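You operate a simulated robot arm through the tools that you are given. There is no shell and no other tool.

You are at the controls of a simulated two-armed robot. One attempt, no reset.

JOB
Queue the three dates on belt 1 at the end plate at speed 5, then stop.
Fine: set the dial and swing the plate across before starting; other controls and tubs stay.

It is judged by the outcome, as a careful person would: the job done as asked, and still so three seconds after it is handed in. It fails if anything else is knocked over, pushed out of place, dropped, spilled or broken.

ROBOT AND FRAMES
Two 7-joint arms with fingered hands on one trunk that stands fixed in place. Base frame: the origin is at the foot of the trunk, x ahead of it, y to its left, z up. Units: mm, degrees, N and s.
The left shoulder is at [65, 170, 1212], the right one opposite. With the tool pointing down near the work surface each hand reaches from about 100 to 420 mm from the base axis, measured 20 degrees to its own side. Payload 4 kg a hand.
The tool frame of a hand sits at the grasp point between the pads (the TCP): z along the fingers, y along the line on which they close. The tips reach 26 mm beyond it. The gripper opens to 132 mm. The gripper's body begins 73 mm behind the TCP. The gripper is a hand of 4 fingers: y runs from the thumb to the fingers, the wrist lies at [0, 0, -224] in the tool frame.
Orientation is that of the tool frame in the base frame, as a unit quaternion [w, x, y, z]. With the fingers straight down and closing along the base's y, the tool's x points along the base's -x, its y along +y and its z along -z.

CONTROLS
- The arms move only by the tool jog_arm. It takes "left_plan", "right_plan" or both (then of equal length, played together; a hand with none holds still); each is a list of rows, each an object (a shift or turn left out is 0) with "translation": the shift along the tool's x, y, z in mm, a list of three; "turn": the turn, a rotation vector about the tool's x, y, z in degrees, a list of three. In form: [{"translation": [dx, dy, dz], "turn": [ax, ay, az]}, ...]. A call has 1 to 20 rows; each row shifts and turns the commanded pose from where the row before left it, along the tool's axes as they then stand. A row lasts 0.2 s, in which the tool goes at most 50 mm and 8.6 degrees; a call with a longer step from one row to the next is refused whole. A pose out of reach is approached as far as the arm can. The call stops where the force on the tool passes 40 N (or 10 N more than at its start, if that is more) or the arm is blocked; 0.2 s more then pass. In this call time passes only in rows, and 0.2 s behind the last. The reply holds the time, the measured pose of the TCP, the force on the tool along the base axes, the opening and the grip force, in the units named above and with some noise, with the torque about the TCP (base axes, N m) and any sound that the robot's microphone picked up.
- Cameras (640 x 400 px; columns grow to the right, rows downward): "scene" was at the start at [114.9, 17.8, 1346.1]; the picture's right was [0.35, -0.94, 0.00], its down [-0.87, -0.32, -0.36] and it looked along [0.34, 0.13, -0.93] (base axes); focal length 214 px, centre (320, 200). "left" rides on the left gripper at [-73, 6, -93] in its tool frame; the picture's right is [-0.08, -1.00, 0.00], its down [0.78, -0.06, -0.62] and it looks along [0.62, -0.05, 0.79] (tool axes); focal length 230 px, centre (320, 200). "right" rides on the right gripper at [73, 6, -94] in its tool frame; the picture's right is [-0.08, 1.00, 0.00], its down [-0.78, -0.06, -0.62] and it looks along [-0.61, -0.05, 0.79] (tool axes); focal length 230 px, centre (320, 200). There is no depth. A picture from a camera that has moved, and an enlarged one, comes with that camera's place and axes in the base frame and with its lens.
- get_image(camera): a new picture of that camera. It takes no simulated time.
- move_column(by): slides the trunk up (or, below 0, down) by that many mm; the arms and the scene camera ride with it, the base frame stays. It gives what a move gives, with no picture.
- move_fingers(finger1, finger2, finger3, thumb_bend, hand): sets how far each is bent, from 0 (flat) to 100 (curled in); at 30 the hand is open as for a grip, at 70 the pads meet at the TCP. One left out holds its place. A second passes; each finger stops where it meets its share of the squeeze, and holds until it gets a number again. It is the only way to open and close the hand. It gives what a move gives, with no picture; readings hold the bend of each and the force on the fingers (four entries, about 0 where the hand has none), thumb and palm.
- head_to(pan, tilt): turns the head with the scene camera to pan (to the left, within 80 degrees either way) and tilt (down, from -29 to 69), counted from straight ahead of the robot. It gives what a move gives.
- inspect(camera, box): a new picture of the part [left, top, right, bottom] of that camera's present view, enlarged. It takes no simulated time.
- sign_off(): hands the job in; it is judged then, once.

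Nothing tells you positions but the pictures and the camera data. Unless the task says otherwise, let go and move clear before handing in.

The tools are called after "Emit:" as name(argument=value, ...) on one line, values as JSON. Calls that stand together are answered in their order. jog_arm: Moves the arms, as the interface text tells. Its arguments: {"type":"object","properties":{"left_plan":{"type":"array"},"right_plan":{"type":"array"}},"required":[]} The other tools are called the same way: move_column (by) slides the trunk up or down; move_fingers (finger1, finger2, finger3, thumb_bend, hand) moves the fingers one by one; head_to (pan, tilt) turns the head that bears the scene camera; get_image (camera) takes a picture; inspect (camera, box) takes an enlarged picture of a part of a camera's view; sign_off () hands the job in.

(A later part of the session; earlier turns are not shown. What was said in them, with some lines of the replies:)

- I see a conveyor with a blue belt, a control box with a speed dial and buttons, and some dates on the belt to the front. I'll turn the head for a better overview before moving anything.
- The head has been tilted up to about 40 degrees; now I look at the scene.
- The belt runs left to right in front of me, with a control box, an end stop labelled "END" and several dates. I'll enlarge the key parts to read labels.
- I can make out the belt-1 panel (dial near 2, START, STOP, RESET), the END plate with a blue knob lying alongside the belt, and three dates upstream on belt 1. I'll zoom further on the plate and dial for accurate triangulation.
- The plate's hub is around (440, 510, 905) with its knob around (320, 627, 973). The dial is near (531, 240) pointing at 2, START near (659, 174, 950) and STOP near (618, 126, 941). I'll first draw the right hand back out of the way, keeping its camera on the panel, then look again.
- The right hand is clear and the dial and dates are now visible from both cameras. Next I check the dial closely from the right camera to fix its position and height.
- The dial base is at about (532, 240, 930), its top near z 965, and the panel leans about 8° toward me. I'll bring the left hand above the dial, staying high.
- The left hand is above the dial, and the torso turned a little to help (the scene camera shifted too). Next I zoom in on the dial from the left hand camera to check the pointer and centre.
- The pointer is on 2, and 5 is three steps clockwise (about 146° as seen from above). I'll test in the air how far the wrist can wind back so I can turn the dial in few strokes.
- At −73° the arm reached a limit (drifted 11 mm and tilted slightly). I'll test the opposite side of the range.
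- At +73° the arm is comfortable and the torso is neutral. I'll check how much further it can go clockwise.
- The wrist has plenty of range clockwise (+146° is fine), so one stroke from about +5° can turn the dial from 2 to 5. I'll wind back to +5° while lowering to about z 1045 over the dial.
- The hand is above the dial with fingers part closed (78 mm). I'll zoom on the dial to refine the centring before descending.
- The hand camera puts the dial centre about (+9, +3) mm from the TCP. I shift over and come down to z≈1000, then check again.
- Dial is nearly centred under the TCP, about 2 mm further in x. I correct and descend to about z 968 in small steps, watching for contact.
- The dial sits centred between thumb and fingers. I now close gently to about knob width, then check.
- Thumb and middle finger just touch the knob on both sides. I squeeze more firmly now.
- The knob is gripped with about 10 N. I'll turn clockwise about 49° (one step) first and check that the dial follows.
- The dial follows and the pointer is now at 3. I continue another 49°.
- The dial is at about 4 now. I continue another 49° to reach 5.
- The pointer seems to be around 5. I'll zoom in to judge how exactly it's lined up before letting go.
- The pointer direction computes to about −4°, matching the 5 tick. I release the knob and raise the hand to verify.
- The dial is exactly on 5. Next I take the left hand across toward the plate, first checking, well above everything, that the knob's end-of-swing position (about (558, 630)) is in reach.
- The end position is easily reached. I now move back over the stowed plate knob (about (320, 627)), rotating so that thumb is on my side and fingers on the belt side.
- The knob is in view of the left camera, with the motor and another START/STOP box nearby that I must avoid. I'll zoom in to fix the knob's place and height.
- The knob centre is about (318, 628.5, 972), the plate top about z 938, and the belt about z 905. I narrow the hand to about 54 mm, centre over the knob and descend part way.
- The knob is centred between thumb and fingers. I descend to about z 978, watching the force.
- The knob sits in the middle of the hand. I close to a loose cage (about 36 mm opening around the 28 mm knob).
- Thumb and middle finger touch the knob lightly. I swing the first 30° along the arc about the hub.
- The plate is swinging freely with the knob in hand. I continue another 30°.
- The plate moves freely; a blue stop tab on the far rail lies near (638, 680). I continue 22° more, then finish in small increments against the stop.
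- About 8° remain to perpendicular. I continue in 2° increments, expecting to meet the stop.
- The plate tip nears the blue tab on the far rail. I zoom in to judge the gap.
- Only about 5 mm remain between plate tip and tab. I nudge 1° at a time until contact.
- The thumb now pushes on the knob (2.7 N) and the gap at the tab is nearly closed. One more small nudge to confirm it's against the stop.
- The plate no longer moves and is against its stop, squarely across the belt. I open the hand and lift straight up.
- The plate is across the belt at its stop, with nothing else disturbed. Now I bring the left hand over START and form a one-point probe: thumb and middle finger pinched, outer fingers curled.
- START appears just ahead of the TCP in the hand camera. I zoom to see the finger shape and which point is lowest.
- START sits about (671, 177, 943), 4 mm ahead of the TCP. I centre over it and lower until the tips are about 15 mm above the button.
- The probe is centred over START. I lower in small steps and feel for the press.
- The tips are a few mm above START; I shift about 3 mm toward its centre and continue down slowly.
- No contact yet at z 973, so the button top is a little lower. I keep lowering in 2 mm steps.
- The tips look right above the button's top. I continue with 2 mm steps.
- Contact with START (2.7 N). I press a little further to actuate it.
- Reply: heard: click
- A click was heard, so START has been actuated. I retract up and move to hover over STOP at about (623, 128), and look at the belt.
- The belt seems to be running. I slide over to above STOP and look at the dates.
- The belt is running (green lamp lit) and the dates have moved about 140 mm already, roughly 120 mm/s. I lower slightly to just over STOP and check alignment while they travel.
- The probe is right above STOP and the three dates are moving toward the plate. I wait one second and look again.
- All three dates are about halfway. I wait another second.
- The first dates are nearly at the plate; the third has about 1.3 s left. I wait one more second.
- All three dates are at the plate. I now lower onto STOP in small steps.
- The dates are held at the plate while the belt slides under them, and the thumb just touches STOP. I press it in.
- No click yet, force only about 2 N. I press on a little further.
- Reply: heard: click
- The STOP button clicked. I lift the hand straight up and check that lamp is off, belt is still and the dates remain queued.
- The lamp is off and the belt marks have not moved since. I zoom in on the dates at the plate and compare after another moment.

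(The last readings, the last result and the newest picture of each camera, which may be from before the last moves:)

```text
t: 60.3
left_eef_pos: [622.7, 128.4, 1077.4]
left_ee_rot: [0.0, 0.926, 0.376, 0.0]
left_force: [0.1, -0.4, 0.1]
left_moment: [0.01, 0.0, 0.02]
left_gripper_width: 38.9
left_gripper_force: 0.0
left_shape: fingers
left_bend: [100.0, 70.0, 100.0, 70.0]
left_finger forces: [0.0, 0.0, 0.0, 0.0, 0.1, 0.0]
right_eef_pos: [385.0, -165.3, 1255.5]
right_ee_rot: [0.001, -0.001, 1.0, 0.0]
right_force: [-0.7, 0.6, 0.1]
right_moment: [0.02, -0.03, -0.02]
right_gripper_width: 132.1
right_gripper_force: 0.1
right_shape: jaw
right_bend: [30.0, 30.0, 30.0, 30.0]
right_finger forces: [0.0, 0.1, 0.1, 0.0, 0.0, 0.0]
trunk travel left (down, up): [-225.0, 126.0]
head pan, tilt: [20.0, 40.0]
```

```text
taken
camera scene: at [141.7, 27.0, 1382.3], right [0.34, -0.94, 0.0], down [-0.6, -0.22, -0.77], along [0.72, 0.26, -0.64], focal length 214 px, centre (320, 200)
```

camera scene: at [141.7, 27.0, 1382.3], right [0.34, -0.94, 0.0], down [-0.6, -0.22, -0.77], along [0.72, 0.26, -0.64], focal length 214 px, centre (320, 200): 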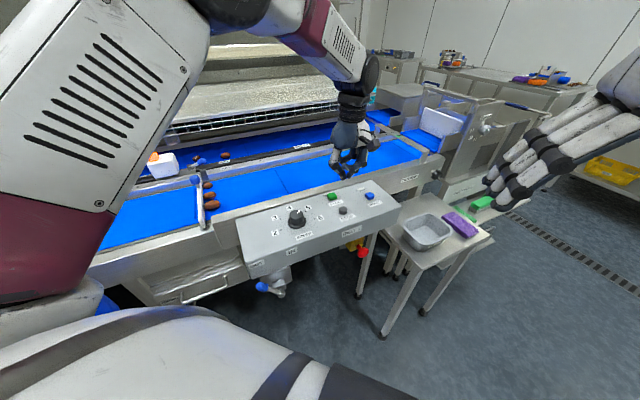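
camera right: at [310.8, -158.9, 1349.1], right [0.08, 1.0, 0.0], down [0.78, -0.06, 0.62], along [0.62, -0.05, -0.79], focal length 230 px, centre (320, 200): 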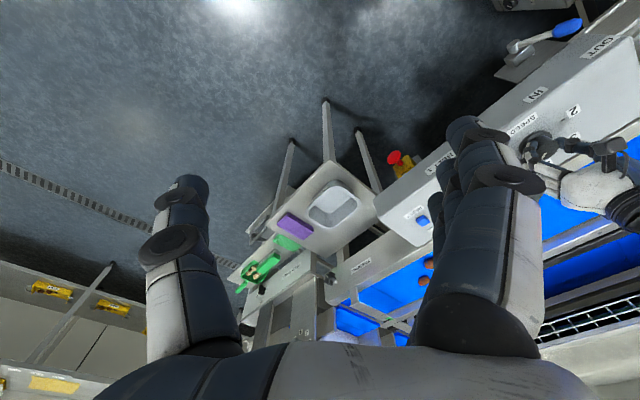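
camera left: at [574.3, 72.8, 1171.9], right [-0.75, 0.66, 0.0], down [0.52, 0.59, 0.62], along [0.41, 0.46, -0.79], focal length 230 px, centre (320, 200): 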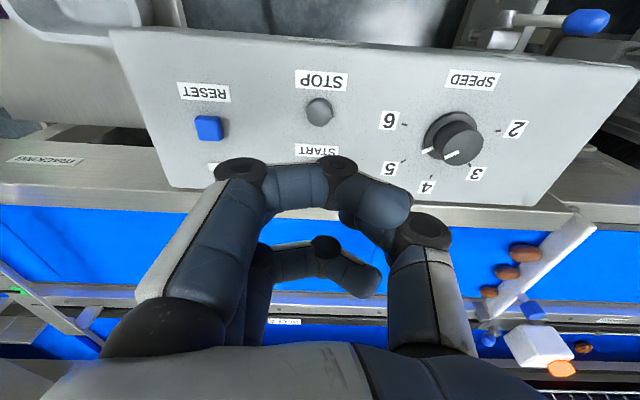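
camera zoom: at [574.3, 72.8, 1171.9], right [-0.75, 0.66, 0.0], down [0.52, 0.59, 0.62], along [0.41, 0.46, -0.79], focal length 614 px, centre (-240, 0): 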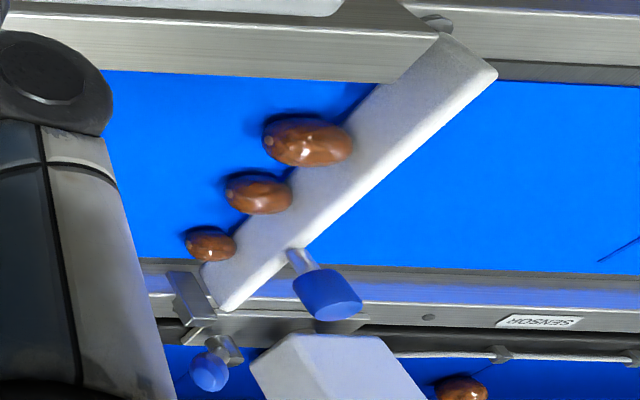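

All three dates rest against the plate, the belt is stopped, and the dial still reads 5. I raise the hand well clear and verify once more.

Emit:
jog_arm(left_plan=[{"translation": [-10, 0, -35]}, {"translation": [-10, 0, -35]}, {"translation": [-10, 0, -35]}, {"translation": [0, 0, 0]}, {"translation": [0, 0, 0]}, {"translation": [0, 0, 0]}])

Emit:
inspect(camera="scene", box=[180, 140, 400, 250])

Emit:
inspect(camera="scene", box=[180, 170, 240, 250])

```text
t: 61.7
left_eef_pos: [601.5, 107.8, 1180.8]
left_ee_rot: [0.0, 0.926, 0.377, 0.001]
left_force: [0.1, -0.4, -0.1]
left_moment: [0.01, 0.01, -0.01]
left_gripper_width: 38.7
left_gripper_force: 0.0
left_shape: fingers
left_bend: [100.0, 70.0, 100.0, 70.0]
left_finger forces: [0.1, 0.1, 0.1, 0.0, 0.1, 0.1]
right_eef_pos: [385.7, -164.6, 1253.8]
right_ee_rot: [0.0, -0.001, 1.0, 0.0]
right_force: [-0.4, -0.3, 0.3]
right_moment: [-0.01, -0.02, 0.01]
right_gripper_width: 131.9
right_gripper_force: 0.0
right_shape: jaw
right_bend: [30.0, 30.0, 30.0, 30.0]
right_finger forces: [0.0, 0.0, 0.0, 0.0, 0.1, 0.1]
trunk travel left (down, up): [-225.0, 126.0]
head pan, tilt: [20.0, 40.0]
```

```text
2.91 times, centred on (290, 195) of scene
camera zoom: at [142.7, 27.2, 1382.2], right [0.34, -0.94, 0.0], down [-0.6, -0.22, -0.77], along [0.72, 0.26, -0.64], focal length 624 px, centre (407, 214)
```

zoom: 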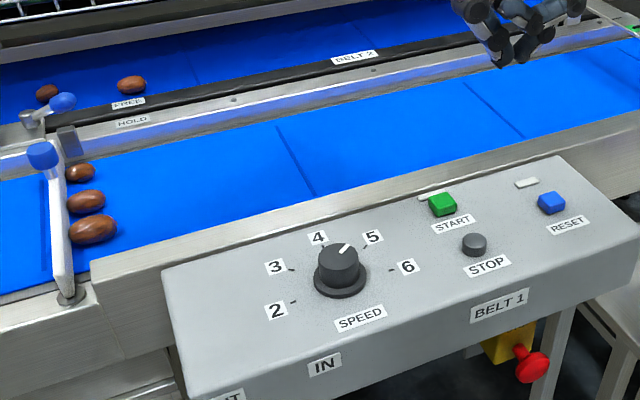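

```text
5.00 times, centred on (210, 210) of scene
camera zoom: at [142.7, 27.2, 1382.2], right [0.34, -0.94, 0.0], down [-0.6, -0.22, -0.77], along [0.72, 0.26, -0.64], focal length 1072 px, centre (870, 150)
```

zoom: 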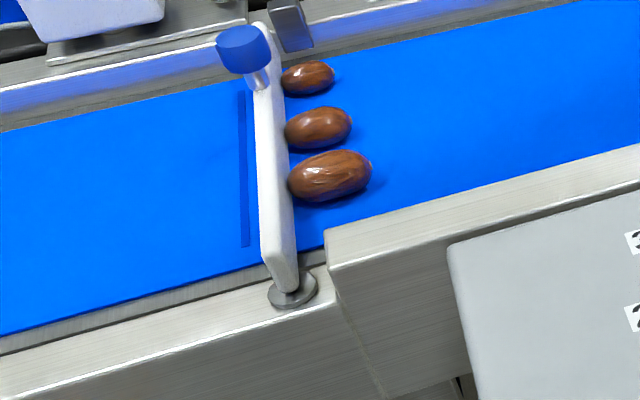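

The dates are still queued at the end plate, the belt is stopped with the lamp off, the dial is at 5, and both hands are clear. The other controls and the tubs are where they were, so I hand the job in.

Emit:
sign_off()

```text
The job is handed in.
```

The three dates are queued against the end plate on belt 1, and the belt is stopped. I've handed the job in.

- **Speed:** I set the dial from 2 to 5 before starting. It still reads 5.
- **End plate:** I swung it across the belt to its stop before starting, and it held when the dates reached it.
- **Belt:** It ran from START until all three dates were at the plate, then I pressed STOP on the belt 1 panel. The run lamp is off. The dates and the marks on the belt had not moved when I checked about two seconds after STOP.

I used no other controls and moved no tubs. Both hands are clear of the work.
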